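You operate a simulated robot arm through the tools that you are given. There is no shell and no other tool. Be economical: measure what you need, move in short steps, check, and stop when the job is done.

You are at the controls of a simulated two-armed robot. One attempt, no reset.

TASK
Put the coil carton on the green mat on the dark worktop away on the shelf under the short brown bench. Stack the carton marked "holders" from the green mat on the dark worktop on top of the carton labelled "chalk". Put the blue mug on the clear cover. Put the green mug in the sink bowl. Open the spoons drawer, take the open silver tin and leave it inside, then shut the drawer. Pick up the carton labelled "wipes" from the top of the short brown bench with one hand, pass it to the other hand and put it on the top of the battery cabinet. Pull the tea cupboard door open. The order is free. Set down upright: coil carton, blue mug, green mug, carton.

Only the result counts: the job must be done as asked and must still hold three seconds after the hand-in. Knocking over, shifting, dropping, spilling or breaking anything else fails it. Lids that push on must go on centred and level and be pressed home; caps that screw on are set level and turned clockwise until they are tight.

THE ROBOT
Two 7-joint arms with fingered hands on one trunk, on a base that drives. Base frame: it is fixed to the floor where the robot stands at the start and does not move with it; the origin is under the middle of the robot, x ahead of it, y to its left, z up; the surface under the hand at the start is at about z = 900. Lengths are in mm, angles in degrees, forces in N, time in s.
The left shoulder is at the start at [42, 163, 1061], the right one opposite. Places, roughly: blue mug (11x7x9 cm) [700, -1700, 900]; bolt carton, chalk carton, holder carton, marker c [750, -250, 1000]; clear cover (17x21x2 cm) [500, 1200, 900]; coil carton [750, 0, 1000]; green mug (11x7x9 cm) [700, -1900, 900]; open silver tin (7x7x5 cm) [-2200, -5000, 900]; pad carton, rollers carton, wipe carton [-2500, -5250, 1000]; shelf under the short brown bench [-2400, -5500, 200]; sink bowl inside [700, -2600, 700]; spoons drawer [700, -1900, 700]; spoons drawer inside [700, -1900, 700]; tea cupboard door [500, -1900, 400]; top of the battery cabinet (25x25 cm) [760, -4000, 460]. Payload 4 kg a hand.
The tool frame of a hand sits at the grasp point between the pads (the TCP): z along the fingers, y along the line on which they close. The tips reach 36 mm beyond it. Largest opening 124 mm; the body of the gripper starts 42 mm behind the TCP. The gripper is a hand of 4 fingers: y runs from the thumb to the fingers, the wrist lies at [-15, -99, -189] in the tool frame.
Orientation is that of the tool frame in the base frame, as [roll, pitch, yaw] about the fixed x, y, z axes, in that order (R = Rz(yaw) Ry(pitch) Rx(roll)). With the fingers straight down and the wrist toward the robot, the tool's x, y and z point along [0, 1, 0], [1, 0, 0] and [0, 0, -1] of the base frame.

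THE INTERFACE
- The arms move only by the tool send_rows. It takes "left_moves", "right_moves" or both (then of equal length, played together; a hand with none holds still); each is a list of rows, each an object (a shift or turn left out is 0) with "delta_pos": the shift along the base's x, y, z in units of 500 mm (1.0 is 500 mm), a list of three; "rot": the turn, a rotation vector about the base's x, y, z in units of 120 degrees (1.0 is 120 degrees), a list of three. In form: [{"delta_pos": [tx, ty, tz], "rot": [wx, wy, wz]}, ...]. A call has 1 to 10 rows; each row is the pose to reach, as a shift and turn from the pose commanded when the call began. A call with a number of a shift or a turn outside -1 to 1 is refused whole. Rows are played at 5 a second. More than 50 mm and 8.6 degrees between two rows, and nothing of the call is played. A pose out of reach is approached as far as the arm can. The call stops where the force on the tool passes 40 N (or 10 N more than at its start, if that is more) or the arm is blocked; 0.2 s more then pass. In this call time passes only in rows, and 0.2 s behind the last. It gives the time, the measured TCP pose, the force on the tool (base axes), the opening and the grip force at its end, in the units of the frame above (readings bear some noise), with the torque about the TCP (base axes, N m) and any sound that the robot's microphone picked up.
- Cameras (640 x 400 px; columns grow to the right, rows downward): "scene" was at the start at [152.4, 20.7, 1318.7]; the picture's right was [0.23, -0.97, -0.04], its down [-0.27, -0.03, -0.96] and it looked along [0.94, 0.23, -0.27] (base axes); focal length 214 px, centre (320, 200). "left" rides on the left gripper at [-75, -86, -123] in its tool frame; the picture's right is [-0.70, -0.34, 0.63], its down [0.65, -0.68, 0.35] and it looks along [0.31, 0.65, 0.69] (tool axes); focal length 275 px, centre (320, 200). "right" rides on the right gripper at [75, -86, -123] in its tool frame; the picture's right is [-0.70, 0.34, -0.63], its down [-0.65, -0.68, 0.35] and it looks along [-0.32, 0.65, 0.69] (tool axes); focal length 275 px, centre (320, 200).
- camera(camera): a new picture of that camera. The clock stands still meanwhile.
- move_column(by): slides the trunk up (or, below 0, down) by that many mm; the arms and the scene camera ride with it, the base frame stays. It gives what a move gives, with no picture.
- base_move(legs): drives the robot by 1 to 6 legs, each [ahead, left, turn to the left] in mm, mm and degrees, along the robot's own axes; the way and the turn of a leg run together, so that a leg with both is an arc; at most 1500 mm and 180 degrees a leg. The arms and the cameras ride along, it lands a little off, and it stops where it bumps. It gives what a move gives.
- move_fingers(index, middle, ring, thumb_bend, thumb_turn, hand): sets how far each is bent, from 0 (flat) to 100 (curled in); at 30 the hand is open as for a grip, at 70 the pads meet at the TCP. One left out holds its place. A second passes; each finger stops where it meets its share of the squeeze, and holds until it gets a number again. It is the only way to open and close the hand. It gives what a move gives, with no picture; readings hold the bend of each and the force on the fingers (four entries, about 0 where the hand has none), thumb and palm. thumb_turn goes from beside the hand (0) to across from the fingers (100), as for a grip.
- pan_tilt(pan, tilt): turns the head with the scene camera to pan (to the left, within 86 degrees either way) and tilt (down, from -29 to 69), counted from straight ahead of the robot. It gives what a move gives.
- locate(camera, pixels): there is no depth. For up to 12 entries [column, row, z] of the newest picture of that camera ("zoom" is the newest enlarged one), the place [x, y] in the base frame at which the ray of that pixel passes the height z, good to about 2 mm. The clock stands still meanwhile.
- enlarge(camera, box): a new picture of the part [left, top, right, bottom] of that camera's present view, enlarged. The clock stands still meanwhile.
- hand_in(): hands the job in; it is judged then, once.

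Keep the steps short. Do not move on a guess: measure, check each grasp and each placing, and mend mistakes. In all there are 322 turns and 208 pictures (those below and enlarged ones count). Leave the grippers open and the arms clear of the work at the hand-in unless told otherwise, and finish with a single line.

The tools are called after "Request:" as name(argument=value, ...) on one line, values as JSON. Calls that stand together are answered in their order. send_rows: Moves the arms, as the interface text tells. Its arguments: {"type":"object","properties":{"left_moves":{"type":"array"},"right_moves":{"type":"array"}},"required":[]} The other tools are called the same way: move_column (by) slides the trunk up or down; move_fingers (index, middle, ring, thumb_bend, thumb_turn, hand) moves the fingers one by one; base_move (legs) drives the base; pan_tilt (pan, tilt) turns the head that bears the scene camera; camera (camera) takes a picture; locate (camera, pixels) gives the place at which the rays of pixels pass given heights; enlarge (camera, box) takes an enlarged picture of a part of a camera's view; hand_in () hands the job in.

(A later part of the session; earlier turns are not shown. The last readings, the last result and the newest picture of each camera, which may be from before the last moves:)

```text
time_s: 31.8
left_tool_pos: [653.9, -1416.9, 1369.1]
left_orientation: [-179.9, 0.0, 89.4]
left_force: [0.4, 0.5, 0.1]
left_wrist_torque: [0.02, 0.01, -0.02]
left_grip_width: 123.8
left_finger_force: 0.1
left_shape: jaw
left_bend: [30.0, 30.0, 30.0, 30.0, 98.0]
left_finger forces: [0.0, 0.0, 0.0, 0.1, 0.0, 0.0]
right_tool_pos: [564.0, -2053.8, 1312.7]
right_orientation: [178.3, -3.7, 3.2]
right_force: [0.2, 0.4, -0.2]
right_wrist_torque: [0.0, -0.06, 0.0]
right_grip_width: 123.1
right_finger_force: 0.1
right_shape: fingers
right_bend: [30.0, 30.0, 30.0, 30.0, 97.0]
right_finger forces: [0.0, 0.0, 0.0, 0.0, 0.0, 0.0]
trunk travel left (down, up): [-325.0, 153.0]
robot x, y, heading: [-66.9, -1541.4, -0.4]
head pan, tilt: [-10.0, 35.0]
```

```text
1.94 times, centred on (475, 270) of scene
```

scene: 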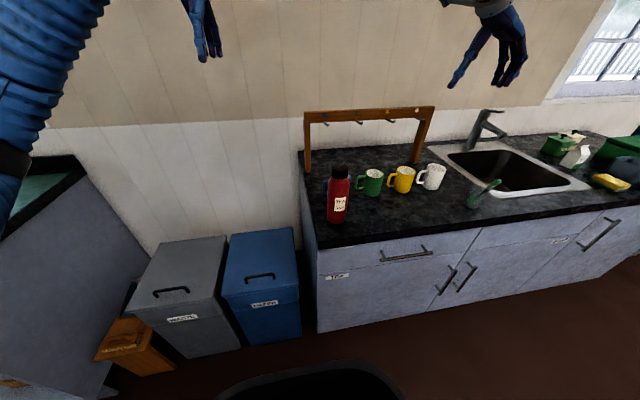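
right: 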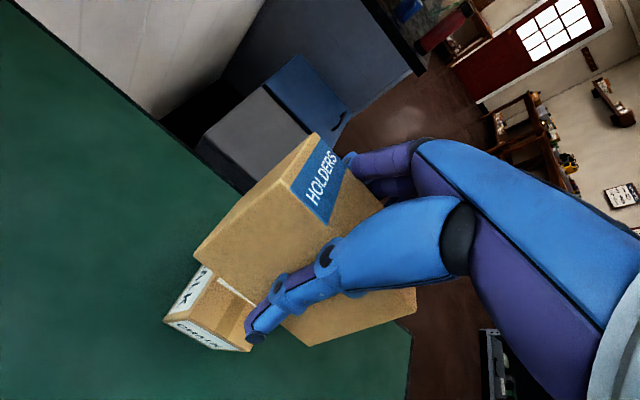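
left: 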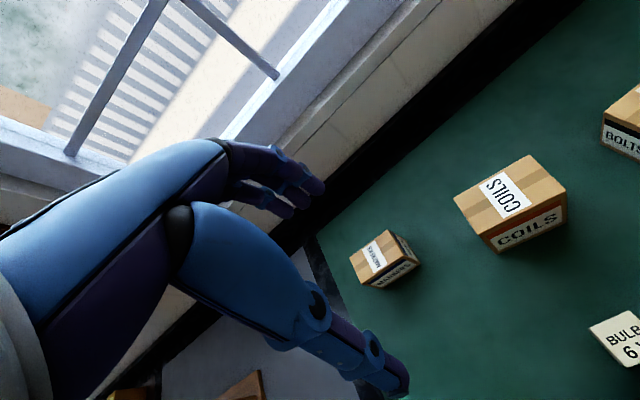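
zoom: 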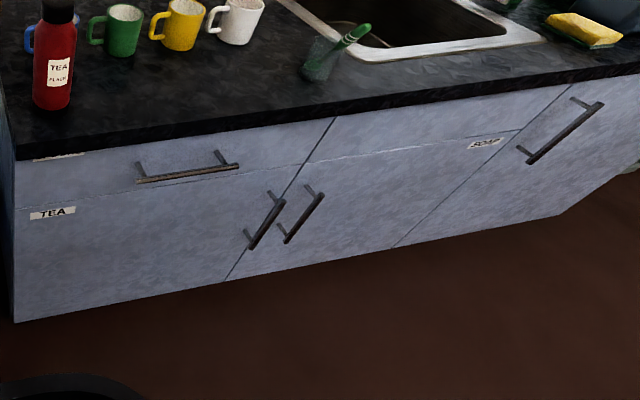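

Blue mug stands behind the thermos from here. I measure thermos and mugs, then take another viewpoint 250 mm further right.

Request:
locate(camera="scene", pixels=[[374.8, 173, 990], [372, 195.8, 900], [336, 222.5, 900], [403, 170, 990], [433, 166, 990], [310, 172, 900], [416, 162, 900], [306, 115, 1150]])

Request:
base_move(legs=[[0, -250, 0]])

Request:
pan_tilt(pan=5, tilt=40)

Request:
camera(camera="scene")

```text
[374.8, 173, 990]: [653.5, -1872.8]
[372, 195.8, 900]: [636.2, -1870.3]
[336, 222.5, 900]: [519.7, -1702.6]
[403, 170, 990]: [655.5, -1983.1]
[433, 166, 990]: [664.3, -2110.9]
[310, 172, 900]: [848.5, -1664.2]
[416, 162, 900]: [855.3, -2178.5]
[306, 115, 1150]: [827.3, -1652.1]
```

```text
time_s: 33.6
left_tool_pos: [651.9, -1662.4, 1370.2]
left_orientation: [-180.0, -0.1, 89.8]
left_force: [0.7, 0.0, 1.0]
left_wrist_torque: [0.01, 0.04, -0.01]
left_grip_width: 123.6
left_finger_force: 0.1
left_shape: jaw
left_bend: [30.0, 30.0, 30.0, 30.0, 98.0]
left_finger forces: [0.0, 0.0, 0.1, 0.1, 0.0, 0.0]
right_tool_pos: [563.5, -2299.4, 1312.9]
right_orientation: [178.2, -3.7, 3.3]
right_force: [0.3, -0.2, -0.2]
right_wrist_torque: [0.0, -0.01, -0.01]
right_grip_width: 123.1
right_finger_force: 0.0
right_shape: fingers
right_bend: [30.0, 30.0, 30.0, 30.0, 97.0]
right_finger forces: [0.0, 0.0, 0.0, 0.0, 0.0, 0.1]
trunk travel left (down, up): [-325.0, 153.0]
robot x, y, heading: [-71.0, -1784.6, -0.4]
head pan, tilt: [-10.0, 35.0]
```

```text
time_s: 34.4
left_tool_pos: [651.8, -1661.5, 1369.5]
left_orientation: [179.9, 0.0, 89.7]
left_force: [-0.1, 0.2, 0.0]
left_wrist_torque: [0.02, -0.03, -0.01]
left_grip_width: 123.8
left_finger_force: 0.0
left_shape: jaw
left_bend: [30.0, 30.0, 30.0, 30.0, 98.0]
left_finger forces: [0.0, 0.1, 0.0, 0.0, 0.0, 0.0]
right_tool_pos: [563.2, -2297.8, 1313.5]
right_orientation: [178.2, -3.6, 3.2]
right_force: [-0.4, -0.3, -0.1]
right_wrist_torque: [-0.03, 0.01, 0.02]
right_grip_width: 123.0
right_finger_force: 0.1
right_shape: fingers
right_bend: [30.0, 30.0, 30.0, 30.0, 97.0]
right_finger forces: [0.0, 0.2, 0.1, 0.0, 0.0, 0.1]
trunk travel left (down, up): [-325.0, 153.0]
robot x, y, heading: [-67.3, -1783.6, -0.1]
head pan, tilt: [5.0, 40.0]
```

```text
177 pictures are left
```

scene: 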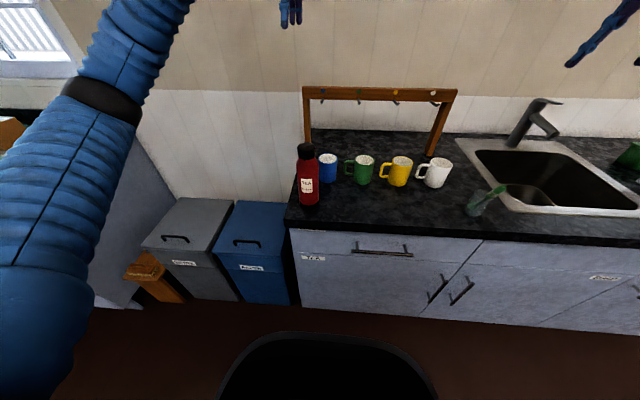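

Request:
enlarge(camera="scene", box=[285, 130, 465, 245])

```text
3.48 times, centred on (375, 188) of scene
```

zoom: 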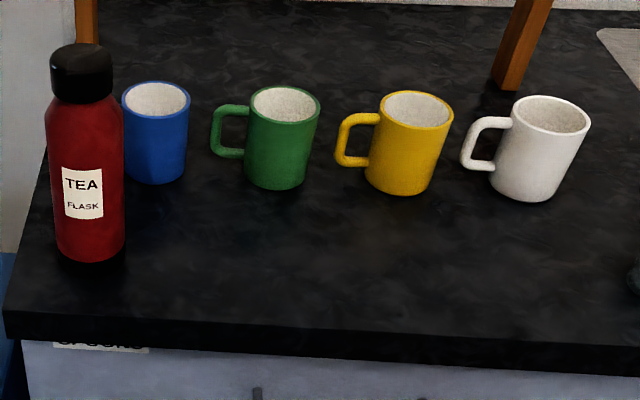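

Request:
locate(camera="zoom", pixels=[[122, 98, 990], [190, 98, 990], [157, 117, 990], [157, 81, 990], [156, 184, 900], [249, 105, 990], [320, 105, 990], [284, 123, 990], [284, 86, 990], [276, 190, 900], [91, 268, 900], [212, 140, 950]])

```text
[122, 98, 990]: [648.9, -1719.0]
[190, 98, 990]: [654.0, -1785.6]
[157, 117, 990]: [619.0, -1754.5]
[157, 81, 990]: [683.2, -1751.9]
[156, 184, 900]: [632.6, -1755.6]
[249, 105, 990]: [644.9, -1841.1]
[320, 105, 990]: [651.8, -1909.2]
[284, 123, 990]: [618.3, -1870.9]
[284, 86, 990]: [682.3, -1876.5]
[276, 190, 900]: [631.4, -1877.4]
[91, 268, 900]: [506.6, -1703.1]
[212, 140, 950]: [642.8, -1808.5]
```

Blue mug ≈(655,−1753), green ≈(655,−1876), thermos ≈(544,−1703); handles point to +y. I bring the right hand, turned to yaw 90, above the green mug.

Request:
send_rows(right_moves=[{"delta_pos": [0.02, 0.084, 0], "rot": [0.0, 0.002, 0.07]}, {"delta_pos": [0.04, 0.168, 0], "rot": [0.0, 0.006, 0.14]}, {"delta_pos": [0.06, 0.252, 0], "rot": [0, 0.01, 0.21]}, {"delta_pos": [0.08, 0.336, 0], "rot": [0, 0.01, 0.28]}, {"delta_pos": [0.1, 0.42, 0], "rot": [0, 0.01, 0.35]}, {"delta_pos": [0.12, 0.504, 0], "rot": [0, 0.01, 0.42]}, {"delta_pos": [0.14, 0.588, 0], "rot": [0, 0.01, 0.49]}, {"delta_pos": [0.16, 0.672, 0], "rot": [0, 0.01, 0.56]}, {"delta_pos": [0.18, 0.756, 0], "rot": [0, 0.01, 0.63]}, {"delta_pos": [0.19, 0.84, 0], "rot": [0, 0.01, 0.7]}])

Request:
camera(camera="right")

```text
time_s: 36.6
left_tool_pos: [653.5, -1661.8, 1367.7]
left_orientation: [-179.9, 0.0, 89.6]
left_force: [1.0, -0.7, 0.0]
left_wrist_torque: [0.01, 0.02, -0.01]
left_grip_width: 124.0
left_finger_force: 0.1
left_shape: jaw
left_bend: [30.0, 30.0, 30.0, 30.0, 98.0]
left_finger forces: [0.0, 0.0, 0.0, 0.1, 0.1, 0.1]
right_tool_pos: [662.3, -1878.5, 1309.8]
right_orientation: [179.2, -2.8, 87.2]
right_force: [0.2, -0.7, 0.2]
right_wrist_torque: [0.01, 0.0, -0.04]
right_grip_width: 123.2
right_finger_force: 0.2
right_shape: fingers
right_bend: [30.0, 30.0, 30.0, 30.0, 97.0]
right_finger forces: [0.0, 0.0, 0.1, 0.1, 0.0, 0.0]
trunk travel left (down, up): [-325.0, 153.0]
robot x, y, heading: [-66.4, -1786.7, -0.4]
head pan, tilt: [5.0, 40.0]
```

```text
175 pictures are left
```

right: 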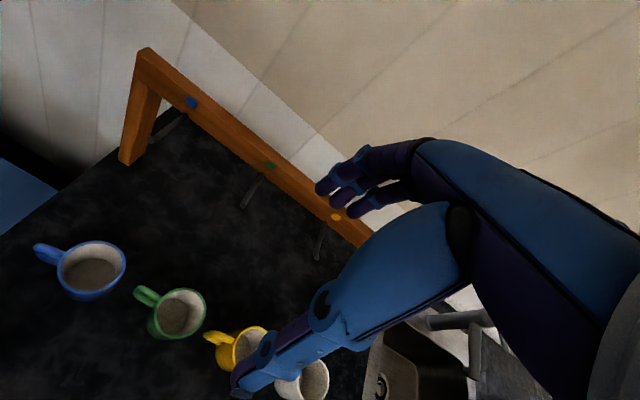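

Request:
enlarge(camera="right", box=[20, 220, 280, 382])

```text
2.46 times, centred on (150, 301) of right
```

zoom: 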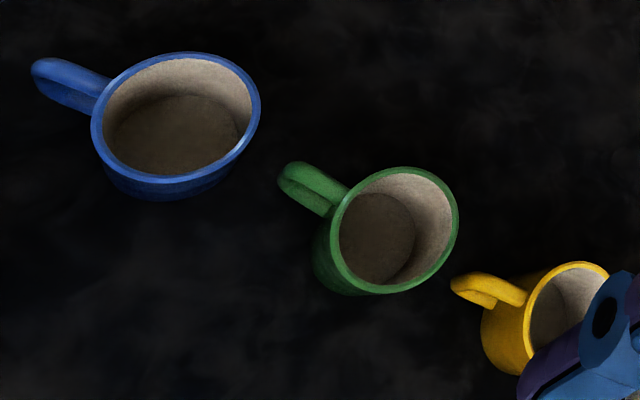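

Request:
locate(camera="zoom", pixels=[[329, 238, 985], [459, 214, 985], [410, 167, 985], [375, 294, 985], [91, 128, 985], [261, 105, 985], [190, 52, 985], [165, 184, 985], [290, 172, 960], [35, 72, 960], [395, 232, 985], [177, 117, 985]])

```text
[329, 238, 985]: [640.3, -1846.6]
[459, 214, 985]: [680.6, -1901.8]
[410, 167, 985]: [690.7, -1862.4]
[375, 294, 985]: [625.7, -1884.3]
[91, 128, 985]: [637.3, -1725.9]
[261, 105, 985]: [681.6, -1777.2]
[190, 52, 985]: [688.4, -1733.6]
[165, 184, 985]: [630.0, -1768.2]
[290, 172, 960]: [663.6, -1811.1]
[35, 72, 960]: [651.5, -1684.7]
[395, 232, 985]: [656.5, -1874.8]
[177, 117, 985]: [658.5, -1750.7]
```

Green centre (659,−1874), blue centre (659,−1751). I level the right hand and come down to z≈1000 over the green mug.

Request:
send_rows(right_moves=[{"delta_pos": [-0.006, 0.008, -0.09], "rot": [-0.023, 0, 0.023]}, {"delta_pos": [-0.006, 0.008, -0.18], "rot": [-0.023, 0, 0.023]}, {"delta_pos": [-0.006, 0.008, -0.27], "rot": [-0.023, 0, 0.023]}, {"delta_pos": [-0.006, 0.008, -0.36], "rot": [-0.023, 0, 0.023]}, {"delta_pos": [-0.006, 0.008, -0.45], "rot": [-0.023, 0, 0.023]}, {"delta_pos": [-0.006, 0.008, -0.54], "rot": [-0.023, 0, 0.023]}])

Request:
camera(camera="right")

Request:
enlarge(camera="scene", box=[285, 90, 465, 210])

```text
time_s: 38.0
left_tool_pos: [653.8, -1660.3, 1368.1]
left_orientation: [-179.9, -0.1, 89.6]
left_force: [0.6, 0.3, 0.5]
left_wrist_torque: [-0.02, 0.01, 0.01]
left_grip_width: 123.6
left_finger_force: 0.2
left_shape: jaw
left_bend: [30.0, 30.0, 30.0, 30.0, 98.0]
left_finger forces: [0.0, 0.0, 0.1, 0.1, 0.0, 0.0]
right_tool_pos: [657.8, -1875.8, 1042.8]
right_orientation: [179.1, 0.0, 89.9]
right_force: [-0.4, -0.5, -0.1]
right_wrist_torque: [-0.01, 0.0, 0.02]
right_grip_width: 123.0
right_finger_force: 0.0
right_shape: fingers
right_bend: [30.0, 30.0, 30.0, 30.0, 97.0]
right_finger forces: [0.0, 0.0, 0.1, 0.0, 0.0, 0.0]
trunk travel left (down, up): [-325.0, 153.0]
robot x, y, heading: [-65.7, -1782.8, -0.3]
head pan, tilt: [5.0, 40.0]
```

```text
173 pictures are left
```

right: 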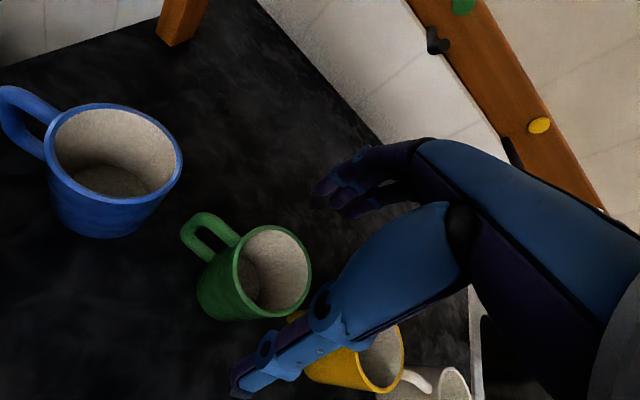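

```text
3.33 times, centred on (375, 150) of scene
```

zoom: 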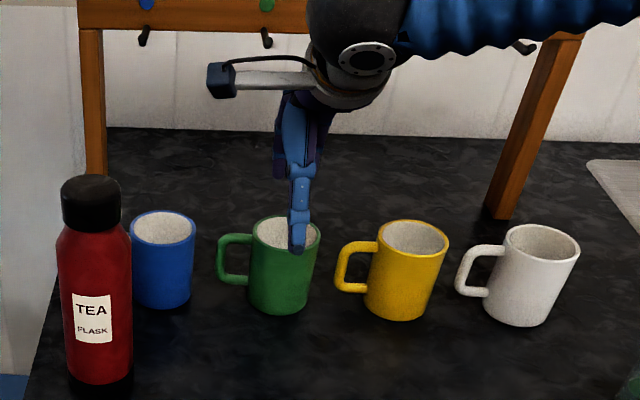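

Aligned. I descend to z≈950 and close moderately.

Request:
send_rows(right_moves=[{"delta_pos": [0.002, 0.002, -0.08]}, {"delta_pos": [0.002, 0.002, -0.14]}, {"delta_pos": [0.002, 0.002, -0.18]}])

Request:
move_fingers(hand="right", index=50, middle=50, ring=50, thumb_bend=50)

Request:
camera(camera="right")

```text
time_s: 38.8
left_tool_pos: [652.1, -1661.2, 1368.9]
left_orientation: [180.0, 0.0, 89.6]
left_force: [-0.5, -0.8, -0.5]
left_wrist_torque: [0.0, 0.0, 0.01]
left_grip_width: 123.7
left_finger_force: 0.1
left_shape: jaw
left_bend: [30.0, 30.0, 30.0, 30.0, 98.0]
left_finger forces: [0.1, 0.0, 0.0, 0.0, 0.0, 0.1]
right_tool_pos: [655.1, -1872.9, 953.8]
right_orientation: [179.0, -0.1, 89.9]
right_force: [0.4, -0.3, -0.2]
right_wrist_torque: [0.0, 0.01, -0.03]
right_grip_width: 123.0
right_finger_force: 0.0
right_shape: fingers
right_bend: [30.0, 30.0, 30.0, 30.0, 97.0]
right_finger forces: [0.0, 0.0, 0.0, 0.1, 0.0, 0.0]
trunk travel left (down, up): [-325.0, 153.0]
robot x, y, heading: [-66.9, -1782.0, -0.4]
head pan, tilt: [5.0, 40.0]
```

```text
time_s: 39.8
left_tool_pos: [651.0, -1660.9, 1369.7]
left_orientation: [-180.0, 0.0, 89.6]
left_force: [-0.1, -0.2, -0.9]
left_wrist_torque: [-0.04, 0.02, 0.0]
left_grip_width: 123.8
left_finger_force: 0.1
left_shape: jaw
left_bend: [30.0, 30.0, 30.0, 30.0, 98.0]
left_finger forces: [0.0, 0.0, 0.0, 0.1, 0.0, 0.0]
right_tool_pos: [655.9, -1873.1, 956.0]
right_orientation: [179.0, -0.1, 89.8]
right_force: [1.2, 0.4, 3.7]
right_wrist_torque: [-0.02, -0.25, -0.03]
right_grip_width: 75.4
right_finger_force: 14.1
right_shape: fingers
right_bend: [46.0, 46.0, 49.0, 48.0, 97.0]
right_finger forces: [8.5, 4.8, 0.5, 0.0, 14.3, 0.1]
trunk travel left (down, up): [-325.0, 153.0]
robot x, y, heading: [-64.9, -1784.7, -0.6]
head pan, tilt: [5.0, 40.0]
```

```text
171 pictures are left
```

right: 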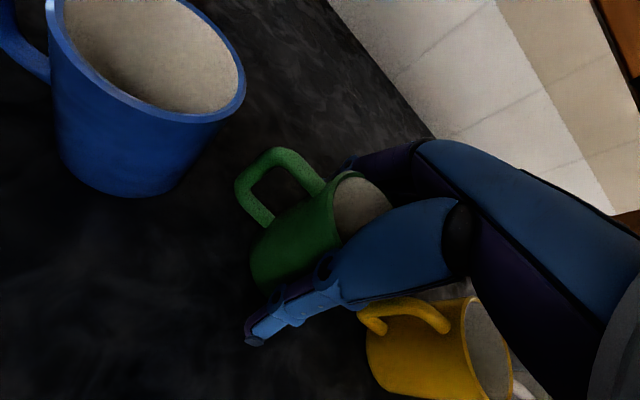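

All fingers touch (14 N). I tighten a little and lift 60 mm.

Request:
move_fingers(hand="right", index=52, middle=54, ring=58, thumb_bend=54)

Request:
send_rows(right_moves=[{"delta_pos": [0, 0, 0.02]}, {"delta_pos": [0, 0, 0.06]}, {"delta_pos": [0, 0, 0.12]}])

Request:
enlarge(camera="scene", box=[315, 90, 465, 190])

```text
time_s: 40.8
left_tool_pos: [652.4, -1661.2, 1369.3]
left_orientation: [179.9, 0.0, 89.8]
left_force: [0.0, -0.2, 0.0]
left_wrist_torque: [0.02, 0.0, 0.03]
left_grip_width: 123.8
left_finger_force: 0.2
left_shape: jaw
left_bend: [30.0, 30.0, 30.0, 30.0, 98.0]
left_finger forces: [0.0, 0.0, 0.0, 0.1, 0.1, 0.0]
right_tool_pos: [655.5, -1873.9, 953.8]
right_orientation: [179.0, 0.0, 90.0]
right_force: [4.4, -0.2, 11.3]
right_wrist_torque: [-0.1, -0.73, 0.05]
right_grip_width: 73.9
right_finger_force: 26.9
right_shape: fingers
right_bend: [46.0, 48.0, 52.0, 49.0, 97.0]
right_finger forces: [13.8, 8.4, 4.8, 0.0, 26.6, 0.0]
trunk travel left (down, up): [-325.0, 153.0]
robot x, y, heading: [-69.6, -1787.4, -0.1]
head pan, tilt: [5.0, 40.0]
```

```text
time_s: 41.6
left_tool_pos: [651.8, -1661.0, 1369.7]
left_orientation: [-180.0, 0.0, 89.8]
left_force: [0.1, -0.2, 0.7]
left_wrist_torque: [-0.01, 0.02, 0.02]
left_grip_width: 123.5
left_finger_force: 0.0
left_shape: jaw
left_bend: [30.0, 30.0, 30.0, 30.0, 98.0]
left_finger forces: [0.0, 0.1, 0.1, 0.1, 0.0, 0.1]
right_tool_pos: [656.5, -1875.1, 1014.1]
right_orientation: [178.9, -0.2, 89.9]
right_force: [-0.6, -0.8, -2.5]
right_wrist_torque: [0.02, -0.01, 0.01]
right_grip_width: 68.4
right_finger_force: 18.8
right_shape: fingers
right_bend: [47.0, 50.0, 55.0, 51.0, 97.0]
right_finger forces: [9.3, 5.8, 4.0, 0.0, 19.5, 0.0]
trunk travel left (down, up): [-325.0, 153.0]
robot x, y, heading: [-69.6, -1784.1, -0.4]
head pan, tilt: [5.0, 40.0]
```

```text
4.00 times, centred on (390, 140) of scene
```

zoom: 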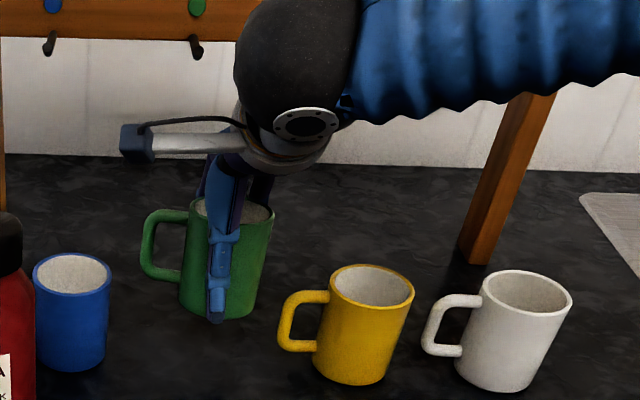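

Held (2.5 N). I lift it 250 mm higher, then drive right 560 mm and look at the sink.

Request:
send_rows(right_moves=[{"delta_pos": [0, 0, 0.1]}, {"delta_pos": [0, 0, 0.2]}, {"delta_pos": [0, 0, 0.3]}, {"delta_pos": [0, 0, 0.4]}, {"delta_pos": [0, 0, 0.5]}])

Request:
base_move(legs=[[0, -560, 0]])

Request:
pan_tilt(pan=-15, tilt=40)

Request:
camera(camera="scene")

```text
time_s: 42.8
left_tool_pos: [652.2, -1662.0, 1368.7]
left_orientation: [180.0, 0.0, 89.8]
left_force: [-0.5, 0.1, 0.3]
left_wrist_torque: [0.0, -0.02, -0.02]
left_grip_width: 123.6
left_finger_force: 0.1
left_shape: jaw
left_bend: [30.0, 30.0, 30.0, 30.0, 98.0]
left_finger forces: [0.1, 0.0, 0.0, 0.1, 0.1, 0.0]
right_tool_pos: [655.4, -1873.4, 1264.5]
right_orientation: [178.9, 0.0, 89.9]
right_force: [0.1, -0.1, -2.3]
right_wrist_torque: [-0.02, 0.0, 0.04]
right_grip_width: 68.2
right_finger_force: 18.8
right_shape: fingers
right_bend: [47.0, 50.0, 55.0, 51.0, 97.0]
right_finger forces: [9.3, 5.8, 3.8, 0.0, 19.4, 0.1]
trunk travel left (down, up): [-325.0, 153.0]
robot x, y, heading: [-65.7, -1782.9, -0.5]
head pan, tilt: [5.0, 40.0]
```

```text
time_s: 46.0
left_tool_pos: [648.6, -2226.7, 1368.8]
left_orientation: [180.0, 0.2, 89.8]
left_force: [-0.4, -1.1, 0.6]
left_wrist_torque: [0.05, 0.03, 0.0]
left_grip_width: 123.7
left_finger_force: 0.0
left_shape: jaw
left_bend: [30.0, 30.0, 30.0, 30.0, 98.0]
left_finger forces: [0.0, 0.1, 0.0, 0.0, 0.1, 0.0]
right_tool_pos: [652.6, -2437.4, 1264.6]
right_orientation: [179.0, -0.4, 90.0]
right_force: [1.2, -0.5, -2.6]
right_wrist_torque: [0.01, 0.02, 0.01]
right_grip_width: 68.6
right_finger_force: 19.1
right_shape: fingers
right_bend: [47.0, 50.0, 55.0, 51.0, 97.0]
right_finger forces: [9.3, 5.5, 3.8, 0.0, 19.3, 0.0]
trunk travel left (down, up): [-325.0, 153.0]
robot x, y, heading: [-72.3, -2351.7, -0.5]
head pan, tilt: [5.0, 40.0]
```

```text
time_s: 46.9
left_tool_pos: [648.2, -2224.3, 1368.8]
left_orientation: [180.0, 0.1, 89.7]
left_force: [-0.5, 0.4, -1.1]
left_wrist_torque: [0.02, -0.04, 0.03]
left_grip_width: 123.8
left_finger_force: 0.2
left_shape: jaw
left_bend: [30.0, 30.0, 30.0, 30.0, 98.0]
left_finger forces: [0.1, 0.0, 0.0, 0.0, 0.0, 0.0]
right_tool_pos: [652.6, -2437.7, 1264.0]
right_orientation: [178.9, -0.1, 89.9]
right_force: [-0.2, -0.4, -2.7]
right_wrist_torque: [-0.05, 0.01, -0.01]
right_grip_width: 68.5
right_finger_force: 18.6
right_shape: fingers
right_bend: [47.0, 50.0, 55.0, 51.0, 97.0]
right_finger forces: [9.3, 5.7, 3.8, 0.0, 19.3, 0.1]
trunk travel left (down, up): [-325.0, 153.0]
robot x, y, heading: [-70.2, -2352.7, -0.1]
head pan, tilt: [-15.0, 40.0]
```

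```text
169 pictures are left
```

scene: 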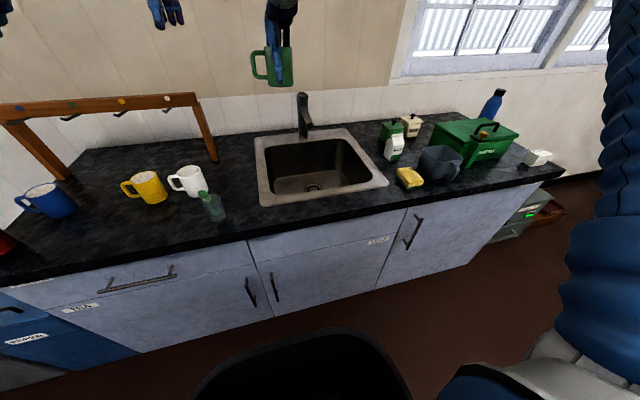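

Request:
locate(camera="scene", pixels=[[265, 146, 900], [348, 139, 900], [372, 182, 900], [271, 193, 900], [313, 188, 750], [313, 188, 720], [305, 100, 1100], [303, 137, 900]])

Request:
enlarge(camera="scene", box=[235, 60, 405, 215])

Request:
camera(camera="right")

```text
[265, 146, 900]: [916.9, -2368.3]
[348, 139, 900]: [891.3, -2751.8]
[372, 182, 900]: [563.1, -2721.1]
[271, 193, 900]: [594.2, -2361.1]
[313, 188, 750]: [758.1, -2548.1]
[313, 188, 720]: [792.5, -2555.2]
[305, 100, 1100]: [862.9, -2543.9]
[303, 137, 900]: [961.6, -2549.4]
```

```text
2.58 times, centred on (320, 138) of scene
```

zoom: 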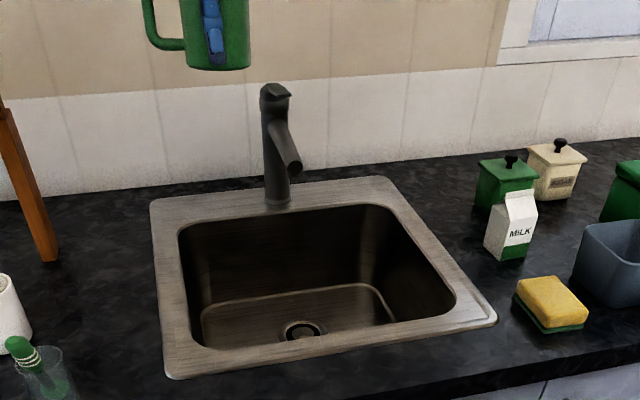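

```text
167 pictures are left
```

right: 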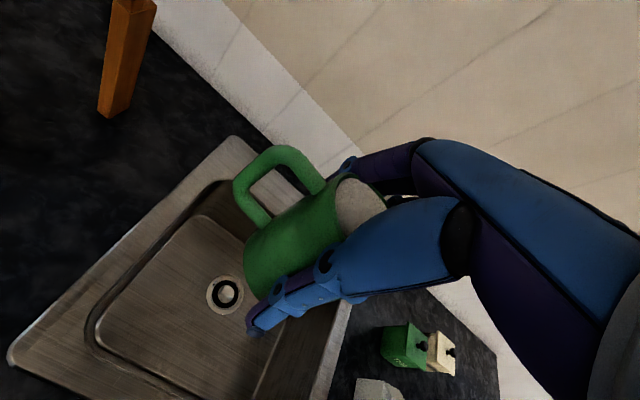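

Request:
locate(camera="right", pixels=[[226, 294, 780], [226, 294, 740], [226, 294, 700], [95, 330, 740], [200, 218, 740]])

Request:
locate(camera="scene", pixels=[[312.6, 188.4, 780], [312.6, 188.4, 740], [312.6, 188.4, 700]])

```text
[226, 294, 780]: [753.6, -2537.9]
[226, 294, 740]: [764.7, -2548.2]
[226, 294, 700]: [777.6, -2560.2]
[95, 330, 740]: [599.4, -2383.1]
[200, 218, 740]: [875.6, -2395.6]
```

```text
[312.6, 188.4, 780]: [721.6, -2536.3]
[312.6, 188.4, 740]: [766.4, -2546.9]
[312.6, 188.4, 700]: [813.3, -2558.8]
```

Sink floor z≈741, drain (765,−2547). I will set the mug at (740,−2622), between drain and right wall. First move above.

Request:
send_rows(right_moves=[{"delta_pos": [0.04, -0.08, 0]}, {"delta_pos": [0.08, -0.16, 0]}, {"delta_pos": [0.12, -0.24, 0]}, {"delta_pos": [0.16, -0.32, 0]}, {"delta_pos": [0.176, -0.37, 0]}])

Request:
move_column(by=-200)

Request:
camera(camera="right")

Request:
enlarge(camera="scene", box=[235, 60, 405, 215])

```text
time_s: 48.1
left_tool_pos: [648.3, -2226.3, 1368.4]
left_orientation: [180.0, 0.0, 89.8]
left_force: [0.0, 0.2, 0.1]
left_wrist_torque: [0.0, -0.02, 0.02]
left_grip_width: 123.8
left_finger_force: 0.0
left_shape: jaw
left_bend: [30.0, 30.0, 30.0, 30.0, 98.0]
left_finger forces: [0.0, 0.0, 0.0, 0.1, 0.1, 0.0]
right_tool_pos: [741.1, -2624.1, 1265.5]
right_orientation: [179.0, -0.2, 90.0]
right_force: [0.3, -0.1, -2.5]
right_wrist_torque: [0.0, 0.04, -0.02]
right_grip_width: 68.2
right_finger_force: 18.6
right_shape: fingers
right_bend: [48.0, 50.0, 55.0, 51.0, 97.0]
right_finger forces: [9.0, 5.4, 3.7, 0.1, 18.9, 0.1]
trunk travel left (down, up): [-325.0, 153.0]
robot x, y, heading: [-70.1, -2349.9, -0.2]
head pan, tilt: [-15.0, 40.0]
```

```text
time_s: 50.2
left_tool_pos: [647.0, -2225.3, 1170.6]
left_orientation: [-179.9, -0.1, 89.8]
left_force: [-0.8, 0.1, 0.3]
left_wrist_torque: [-0.02, -0.02, -0.02]
left_grip_width: 123.8
left_finger_force: 0.0
left_shape: jaw
left_bend: [30.0, 30.0, 30.0, 30.0, 98.0]
left_finger forces: [0.0, 0.0, 0.0, 0.0, 0.0, 0.0]
right_tool_pos: [739.3, -2623.0, 1067.6]
right_orientation: [178.9, -0.1, 90.0]
right_force: [-0.7, 0.2, -1.8]
right_wrist_torque: [-0.04, 0.04, 0.02]
right_grip_width: 68.3
right_finger_force: 18.3
right_shape: fingers
right_bend: [48.0, 50.0, 55.0, 51.0, 97.0]
right_finger forces: [9.0, 5.4, 3.6, 0.0, 18.9, 0.0]
trunk travel left (down, up): [-125.0, 353.0]
robot x, y, heading: [-72.6, -2349.2, -0.3]
head pan, tilt: [-15.0, 40.0]
```

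```text
166 pictures are left
```

right: 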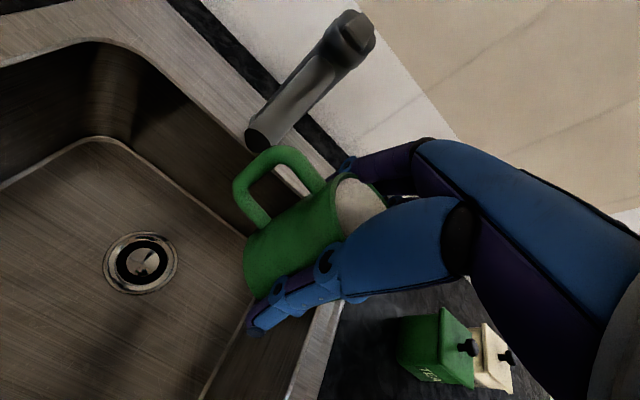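

```text
2.58 times, centred on (320, 138) of scene
```

zoom: 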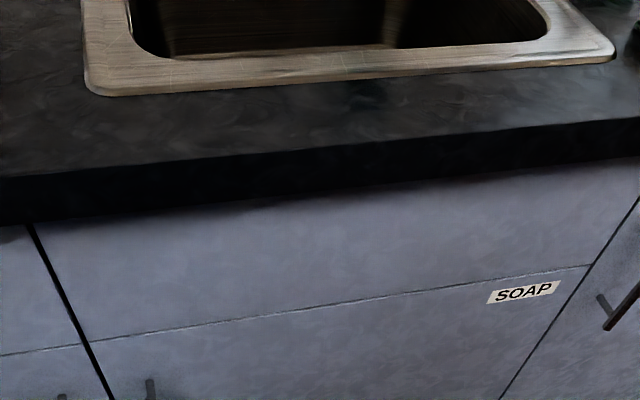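

Clear of the spout and walls. I lower 225 mm, then look.

Request:
send_rows(right_moves=[{"delta_pos": [0, 0.004, -0.09]}, {"delta_pos": [0, 0.004, -0.18]}, {"delta_pos": [0, 0.004, -0.27]}, {"delta_pos": [0, 0.004, -0.36]}, {"delta_pos": [0, 0.004, -0.45]}])

Request:
pan_tilt(pan=-18, tilt=30)

Request:
camera(camera="scene")

```text
time_s: 51.4
left_tool_pos: [649.4, -2225.8, 1166.7]
left_orientation: [-179.9, 0.0, 89.9]
left_force: [0.6, -0.1, 0.1]
left_wrist_torque: [-0.01, 0.02, -0.01]
left_grip_width: 123.7
left_finger_force: 0.1
left_shape: jaw
left_bend: [30.0, 30.0, 30.0, 30.0, 98.0]
left_finger forces: [0.0, 0.0, 0.0, 0.0, 0.0, 0.1]
right_tool_pos: [739.3, -2621.7, 839.2]
right_orientation: [179.1, -0.2, 90.0]
right_force: [0.0, -0.1, -2.3]
right_wrist_torque: [-0.03, 0.01, 0.01]
right_grip_width: 68.2
right_finger_force: 18.3
right_shape: fingers
right_bend: [48.0, 50.0, 55.0, 51.0, 97.0]
right_finger forces: [8.9, 5.4, 3.6, 0.0, 18.4, 0.0]
trunk travel left (down, up): [-125.0, 353.0]
robot x, y, heading: [-71.1, -2348.6, -0.4]
head pan, tilt: [-15.0, 40.0]
```

```text
time_s: 52.1
left_tool_pos: [648.1, -2227.0, 1169.6]
left_orientation: [-179.9, 0.0, 89.8]
left_force: [0.0, -0.3, 0.0]
left_wrist_torque: [-0.03, -0.03, 0.02]
left_grip_width: 123.9
left_finger_force: 0.0
left_shape: jaw
left_bend: [30.0, 30.0, 30.0, 30.0, 98.0]
left_finger forces: [0.1, 0.1, 0.0, 0.1, 0.0, 0.1]
right_tool_pos: [739.3, -2621.7, 839.6]
right_orientation: [179.0, -0.1, 90.1]
right_force: [-0.5, -0.1, -2.2]
right_wrist_torque: [-0.01, 0.05, -0.02]
right_grip_width: 68.0
right_finger_force: 19.0
right_shape: fingers
right_bend: [48.0, 50.0, 55.0, 51.0, 97.0]
right_finger forces: [9.0, 5.4, 3.5, 0.0, 18.5, 0.0]
trunk travel left (down, up): [-125.0, 353.0]
robot x, y, heading: [-70.2, -2347.7, -0.4]
head pan, tilt: [-18.0, 30.0]
```

```text
164 pictures are left
```

scene: 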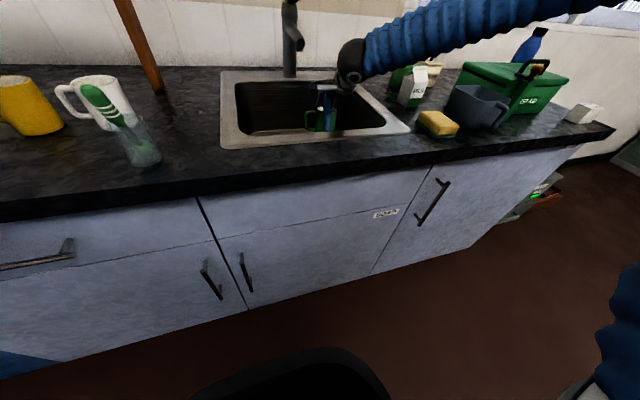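

Request:
enlarge(camera="scene", box=[270, 0, 610, 170])

Request:
enlarge(camera="scene", box=[290, 65, 370, 145])

```text
1.88 times, centred on (440, 85) of scene
```

zoom: 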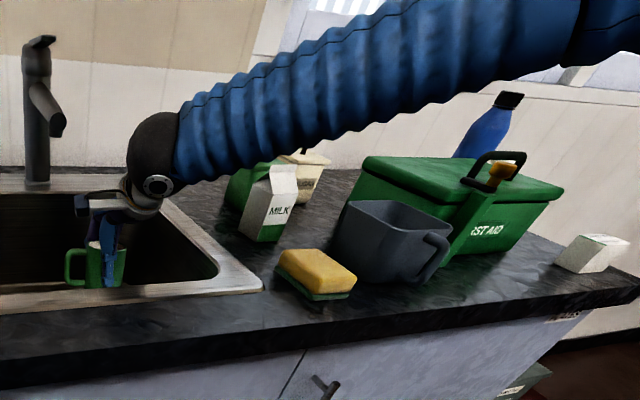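

```text
5.00 times, centred on (330, 105) of scene
```

zoom: 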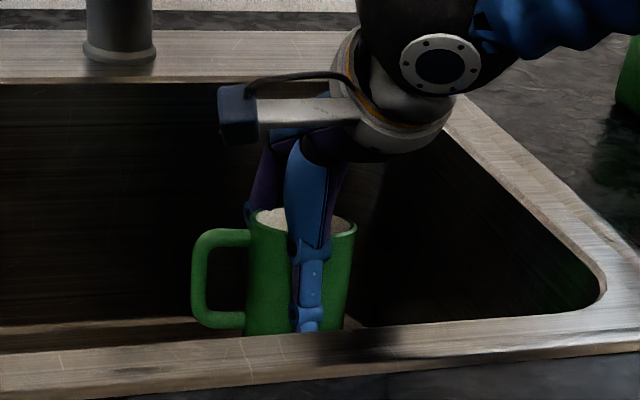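

The forearm clears the goods. I lower in 5 mm rows down to ~804.

Request:
send_rows(right_moves=[{"delta_pos": [0, 0, -0.02]}, {"delta_pos": [0, 0, -0.04]}, {"delta_pos": [0, 0, -0.05]}, {"delta_pos": [0, 0, -0.06]}, {"delta_pos": [0, 0, -0.07]}])

```text
time_s: 53.4
left_tool_pos: [649.1, -2225.4, 1169.7]
left_orientation: [-179.8, 0.0, 89.7]
left_force: [0.1, 0.3, 0.0]
left_wrist_torque: [-0.03, -0.01, 0.0]
left_grip_width: 123.9
left_finger_force: 0.1
left_shape: jaw
left_bend: [30.0, 30.0, 30.0, 30.0, 98.0]
left_finger forces: [0.0, 0.0, 0.1, 0.0, 0.0, 0.0]
right_tool_pos: [740.6, -2620.8, 805.0]
right_orientation: [179.0, -0.1, 89.9]
right_force: [-0.1, -0.2, -2.1]
right_wrist_torque: [-0.03, -0.03, -0.05]
right_grip_width: 67.7
right_finger_force: 18.1
right_shape: fingers
right_bend: [48.0, 50.0, 55.0, 51.0, 97.0]
right_finger forces: [8.9, 5.3, 3.5, 0.1, 18.3, 0.1]
trunk travel left (down, up): [-125.0, 353.0]
robot x, y, heading: [-71.4, -2349.0, -0.2]
head pan, tilt: [-18.0, 30.0]
```

Request:
send_rows(right_moves=[{"delta_pos": [0, 0, -0.006]}, {"delta_pos": [0, 0, -0.012]}, {"delta_pos": [0, 0, -0.018]}, {"delta_pos": [0, 0, -0.022]}])

```text
time_s: 54.4
left_tool_pos: [647.6, -2226.1, 1168.5]
left_orientation: [180.0, 0.0, 89.8]
left_force: [-0.5, 0.4, 0.1]
left_wrist_torque: [-0.04, -0.03, 0.03]
left_grip_width: 123.8
left_finger_force: 0.0
left_shape: jaw
left_bend: [30.0, 30.0, 30.0, 30.0, 98.0]
left_finger forces: [0.0, 0.0, 0.0, 0.1, 0.0, 0.1]
right_tool_pos: [739.7, -2620.9, 793.9]
right_orientation: [179.0, 0.0, 90.0]
right_force: [0.1, -0.3, -2.6]
right_wrist_torque: [-0.02, 0.0, 0.01]
right_grip_width: 67.8
right_finger_force: 17.8
right_shape: fingers
right_bend: [48.0, 50.0, 55.0, 51.0, 97.0]
right_finger forces: [8.9, 5.3, 3.6, 0.1, 18.4, 0.0]
trunk travel left (down, up): [-125.0, 353.0]
robot x, y, heading: [-67.7, -2350.8, -0.2]
head pan, tilt: [-18.0, 30.0]
```

Still free; I go on in 3 mm rows.

Request:
send_rows(right_moves=[{"delta_pos": [0, 0, -0.006]}, {"delta_pos": [0, 0, -0.01]}, {"delta_pos": [0, 0, -0.014]}])

Request:
camera(camera="right")

```text
time_s: 55.1
left_tool_pos: [647.1, -2225.0, 1169.3]
left_orientation: [-179.9, 0.0, 89.8]
left_force: [-0.4, -0.6, -0.1]
left_wrist_torque: [0.01, 0.03, -0.03]
left_grip_width: 123.9
left_finger_force: 0.1
left_shape: jaw
left_bend: [30.0, 30.0, 30.0, 30.0, 98.0]
left_finger forces: [0.0, 0.0, 0.1, 0.1, 0.0, 0.0]
right_tool_pos: [738.9, -2620.9, 788.8]
right_orientation: [178.9, -0.2, 90.0]
right_force: [-0.8, -0.1, 4.6]
right_wrist_torque: [-0.05, -0.08, -0.01]
right_grip_width: 68.0
right_finger_force: 19.9
right_shape: fingers
right_bend: [48.0, 50.0, 55.0, 51.0, 97.0]
right_finger forces: [9.2, 5.4, 3.9, 0.0, 20.8, 0.0]
trunk travel left (down, up): [-125.0, 353.0]
robot x, y, heading: [-72.1, -2347.3, -0.0]
head pan, tilt: [-18.0, 30.0]
```

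```text
161 pictures are left
```

right: 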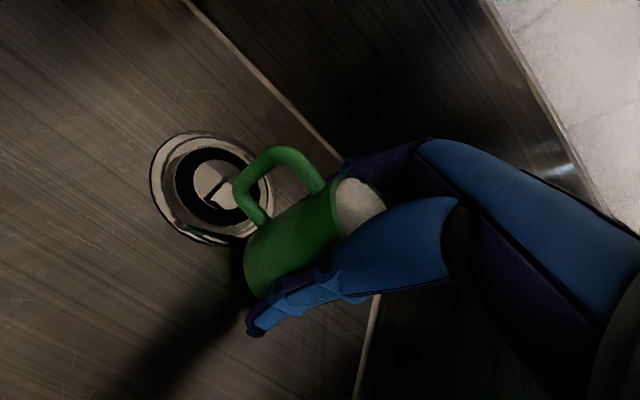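

Contact (4.6 N up). I open the hand.

Request:
move_fingers(hand="right", index=38, middle=38, ring=40, thumb_bend=40)

Request:
move_fingers(hand="right", index=30, middle=30, ring=30, thumb_bend=30)

Request:
camera(camera="right")

```text
time_s: 56.1
left_tool_pos: [648.3, -2225.3, 1169.4]
left_orientation: [-180.0, 0.0, 89.8]
left_force: [-1.2, -0.5, 0.4]
left_wrist_torque: [0.02, 0.01, 0.0]
left_grip_width: 123.6
left_finger_force: 0.2
left_shape: jaw
left_bend: [30.0, 30.0, 30.0, 30.0, 98.0]
left_finger forces: [0.0, 0.0, 0.0, 0.0, 0.0, 0.0]
right_tool_pos: [740.1, -2620.8, 787.0]
right_orientation: [179.0, -0.1, 90.0]
right_force: [-1.0, 0.1, -0.3]
right_wrist_torque: [-0.04, -0.02, 0.0]
right_grip_width: 96.3
right_finger_force: 0.5
right_shape: fingers
right_bend: [38.0, 38.0, 40.0, 40.0, 97.0]
right_finger forces: [0.0, 0.1, 0.0, 0.0, 0.6, 0.0]
trunk travel left (down, up): [-125.0, 353.0]
robot x, y, heading: [-70.8, -2346.5, -0.3]
head pan, tilt: [-18.0, 30.0]
```

```text
time_s: 57.1
left_tool_pos: [648.1, -2225.7, 1168.8]
left_orientation: [-179.9, 0.0, 89.8]
left_force: [-0.3, 0.8, -0.2]
left_wrist_torque: [-0.02, -0.02, 0.01]
left_grip_width: 123.9
left_finger_force: 0.1
left_shape: jaw
left_bend: [30.0, 30.0, 30.0, 30.0, 98.0]
left_finger forces: [0.1, 0.0, 0.0, 0.0, 0.0, 0.1]
right_tool_pos: [740.6, -2621.5, 786.8]
right_orientation: [179.0, -0.1, 90.0]
right_force: [0.0, -0.3, -0.2]
right_wrist_torque: [0.0, 0.01, 0.05]
right_grip_width: 122.9
right_finger_force: 0.0
right_shape: fingers
right_bend: [30.0, 30.0, 30.0, 30.0, 97.0]
right_finger forces: [0.0, 0.0, 0.1, 0.0, 0.1, 0.1]
trunk travel left (down, up): [-125.0, 353.0]
robot x, y, heading: [-73.0, -2353.2, -0.4]
head pan, tilt: [-18.0, 30.0]
```

```text
160 pictures are left
```

right: 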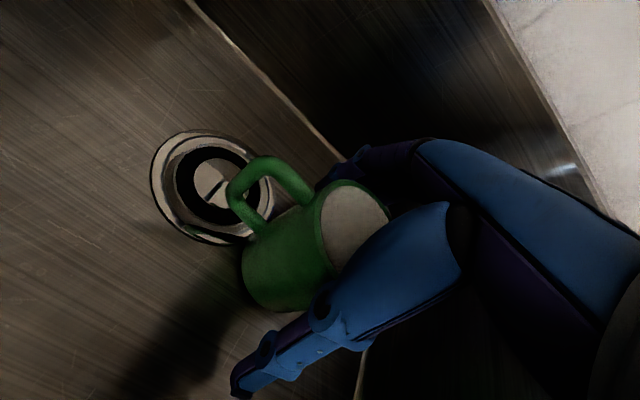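

The mug stands free. I lift the hand straight up out of the bowl.

Request:
send_rows(right_moves=[{"delta_pos": [0, 0, 0.08]}, {"delta_pos": [0, 0, 0.17]}, {"delta_pos": [0, 0, 0.26]}, {"delta_pos": [0, 0, 0.35]}, {"delta_pos": [0, 0, 0.44]}, {"delta_pos": [-0.02, 0, 0.53]}, {"delta_pos": [-0.04, 0, 0.62]}, {"delta_pos": [-0.06, 0, 0.7]}])

Request:
move_column(by=100)

Request:
camera(camera="right")

```text
time_s: 59.0
left_tool_pos: [646.8, -2225.0, 1169.9]
left_orientation: [-180.0, 0.0, 89.8]
left_force: [0.4, 0.4, 0.4]
left_wrist_torque: [0.01, -0.04, 0.0]
left_grip_width: 123.9
left_finger_force: 0.2
left_shape: jaw
left_bend: [30.0, 30.0, 30.0, 30.0, 98.0]
left_finger forces: [0.0, 0.1, 0.1, 0.0, 0.0, 0.0]
right_tool_pos: [710.9, -2619.7, 1136.2]
right_orientation: [179.0, -0.1, 90.0]
right_force: [-0.4, 0.8, 0.2]
right_wrist_torque: [-0.01, 0.0, -0.01]
right_grip_width: 123.2
right_finger_force: 0.1
right_shape: fingers
right_bend: [30.0, 30.0, 30.0, 30.0, 97.0]
right_finger forces: [0.0, 0.0, 0.0, 0.0, 0.0, 0.0]
trunk travel left (down, up): [-125.0, 353.0]
robot x, y, heading: [-70.6, -2349.5, -0.1]
head pan, tilt: [-18.0, 30.0]
```

```text
time_s: 60.3
left_tool_pos: [649.6, -2225.2, 1267.5]
left_orientation: [-179.9, 0.1, 89.8]
left_force: [-0.2, -0.7, -0.2]
left_wrist_torque: [-0.01, 0.0, -0.02]
left_grip_width: 123.7
left_finger_force: 0.0
left_shape: jaw
left_bend: [30.0, 30.0, 30.0, 30.0, 98.0]
left_finger forces: [0.0, 0.0, 0.0, 0.0, 0.1, 0.0]
right_tool_pos: [710.8, -2621.3, 1235.8]
right_orientation: [179.1, 0.0, 90.1]
right_force: [0.3, -0.2, -0.3]
right_wrist_torque: [0.04, -0.02, 0.03]
right_grip_width: 123.0
right_finger_force: 0.1
right_shape: fingers
right_bend: [30.0, 30.0, 30.0, 30.0, 97.0]
right_finger forces: [0.0, 0.1, 0.1, 0.0, 0.1, 0.0]
trunk travel left (down, up): [-225.0, 253.0]
robot x, y, heading: [-71.7, -2349.7, -0.5]
head pan, tilt: [-18.0, 30.0]
```

```text
159 pictures are left
```

right: 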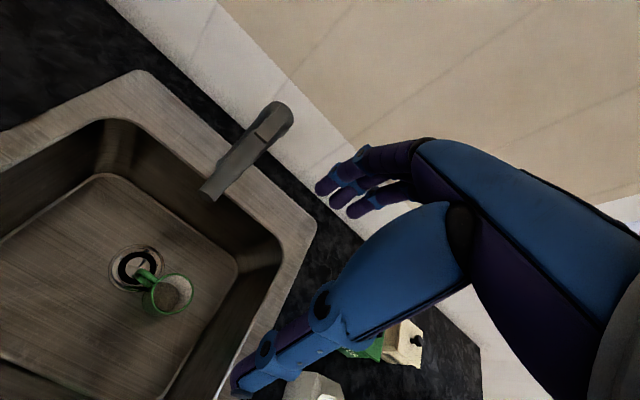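

Green mug stands upright in the sink. Now drive left 370 mm so that the left hand can reach the blue mug from its free side.

Request:
base_move(legs=[[0, 370, 0]])

Request:
send_rows(left_moves=[{"delta_pos": [0.0, 0.04, 0], "rot": [0, 0, 0.06]}, {"delta_pos": [0.0, 0.08, 0], "rot": [0, 0, 0.12]}, {"delta_pos": [0.0, 0.12, 0], "rot": [0, 0, 0.18]}, {"delta_pos": [0.0, 0.16, 0], "rot": [0, 0, 0.24]}])

Request:
camera(camera="left")

Request:
pan_tilt(pan=20, tilt=35)

Request:
camera(camera="scene")

```text
time_s: 61.8
left_tool_pos: [651.0, -2059.6, 1267.8]
left_orientation: [-179.8, 0.2, 89.4]
left_force: [0.4, 0.9, 0.0]
left_wrist_torque: [-0.09, 0.02, 0.0]
left_grip_width: 123.9
left_finger_force: 0.1
left_shape: jaw
left_bend: [30.0, 30.0, 30.0, 30.0, 98.0]
left_finger forces: [0.0, 0.0, 0.0, 0.1, 0.0, 0.1]
right_tool_pos: [713.1, -2456.0, 1237.8]
right_orientation: [179.1, 0.1, 89.8]
right_force: [0.9, 1.0, -0.8]
right_wrist_torque: [-0.11, -0.01, -0.03]
right_grip_width: 122.9
right_finger_force: 0.1
right_shape: fingers
right_bend: [30.0, 30.0, 30.0, 30.0, 97.0]
right_finger forces: [0.0, 0.0, 0.0, 0.1, 0.1, 0.0]
trunk travel left (down, up): [-225.0, 253.0]
robot x, y, heading: [-68.3, -2186.4, -0.2]
head pan, tilt: [-18.0, 30.0]
stopped in leg 1: the robot was blocked; the commanded pose is now the measured one
```

```text
time_s: 62.8
left_tool_pos: [648.7, -1986.1, 1268.9]
left_orientation: [-179.9, 0.0, 118.4]
left_force: [-1.0, -0.4, -0.1]
left_wrist_torque: [-0.03, 0.0, 0.0]
left_grip_width: 123.7
left_finger_force: 0.1
left_shape: jaw
left_bend: [30.0, 30.0, 30.0, 30.0, 98.0]
left_finger forces: [0.0, 0.1, 0.0, 0.0, 0.0, 0.1]
right_tool_pos: [710.4, -2463.0, 1237.7]
right_orientation: [179.0, -0.1, 89.5]
right_force: [0.6, -0.2, 0.4]
right_wrist_torque: [0.01, -0.01, 0.02]
right_grip_width: 123.2
right_finger_force: 0.1
right_shape: fingers
right_bend: [30.0, 30.0, 30.0, 30.0, 97.0]
right_finger forces: [0.1, 0.0, 0.0, 0.1, 0.0, 0.0]
trunk travel left (down, up): [-225.0, 253.0]
robot x, y, heading: [-71.3, -2188.6, -0.6]
head pan, tilt: [-18.0, 30.0]
```

```text
158 pictures are left
```

left: 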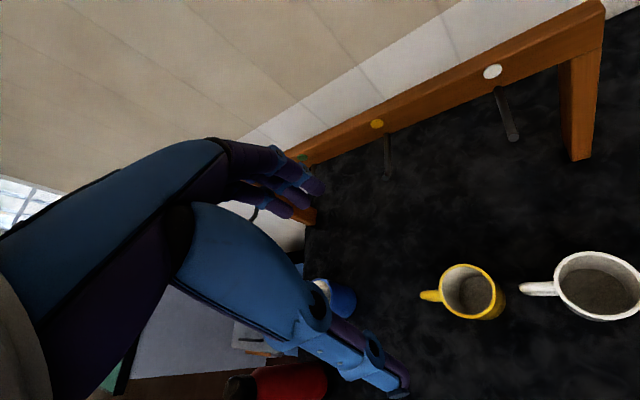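

```text
time_s: 63.8
left_tool_pos: [650.1, -1987.3, 1268.3]
left_orientation: [179.9, -0.1, 118.1]
left_force: [0.0, 0.6, 1.0]
left_wrist_torque: [0.03, -0.01, -0.01]
left_grip_width: 124.1
left_finger_force: 0.1
left_shape: jaw
left_bend: [30.0, 30.0, 30.0, 30.0, 98.0]
left_finger forces: [0.0, 0.1, 0.1, 0.0, 0.0, 0.1]
right_tool_pos: [710.3, -2462.6, 1236.9]
right_orientation: [179.1, -0.4, 89.5]
right_force: [0.2, 0.9, 0.3]
right_wrist_torque: [0.04, -0.02, 0.0]
right_grip_width: 123.1
right_finger_force: 0.0
right_shape: fingers
right_bend: [30.0, 30.0, 30.0, 30.0, 97.0]
right_finger forces: [0.0, 0.0, 0.0, 0.0, 0.0, 0.0]
trunk travel left (down, up): [-225.0, 253.0]
robot x, y, heading: [-66.8, -2186.1, -0.7]
head pan, tilt: [20.0, 35.0]
```

```text
157 pictures are left
```

scene: 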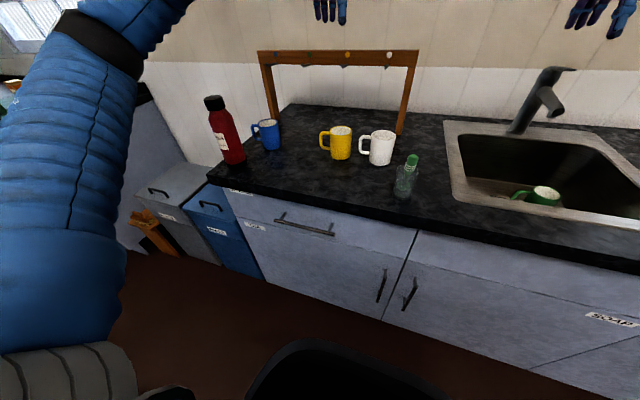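

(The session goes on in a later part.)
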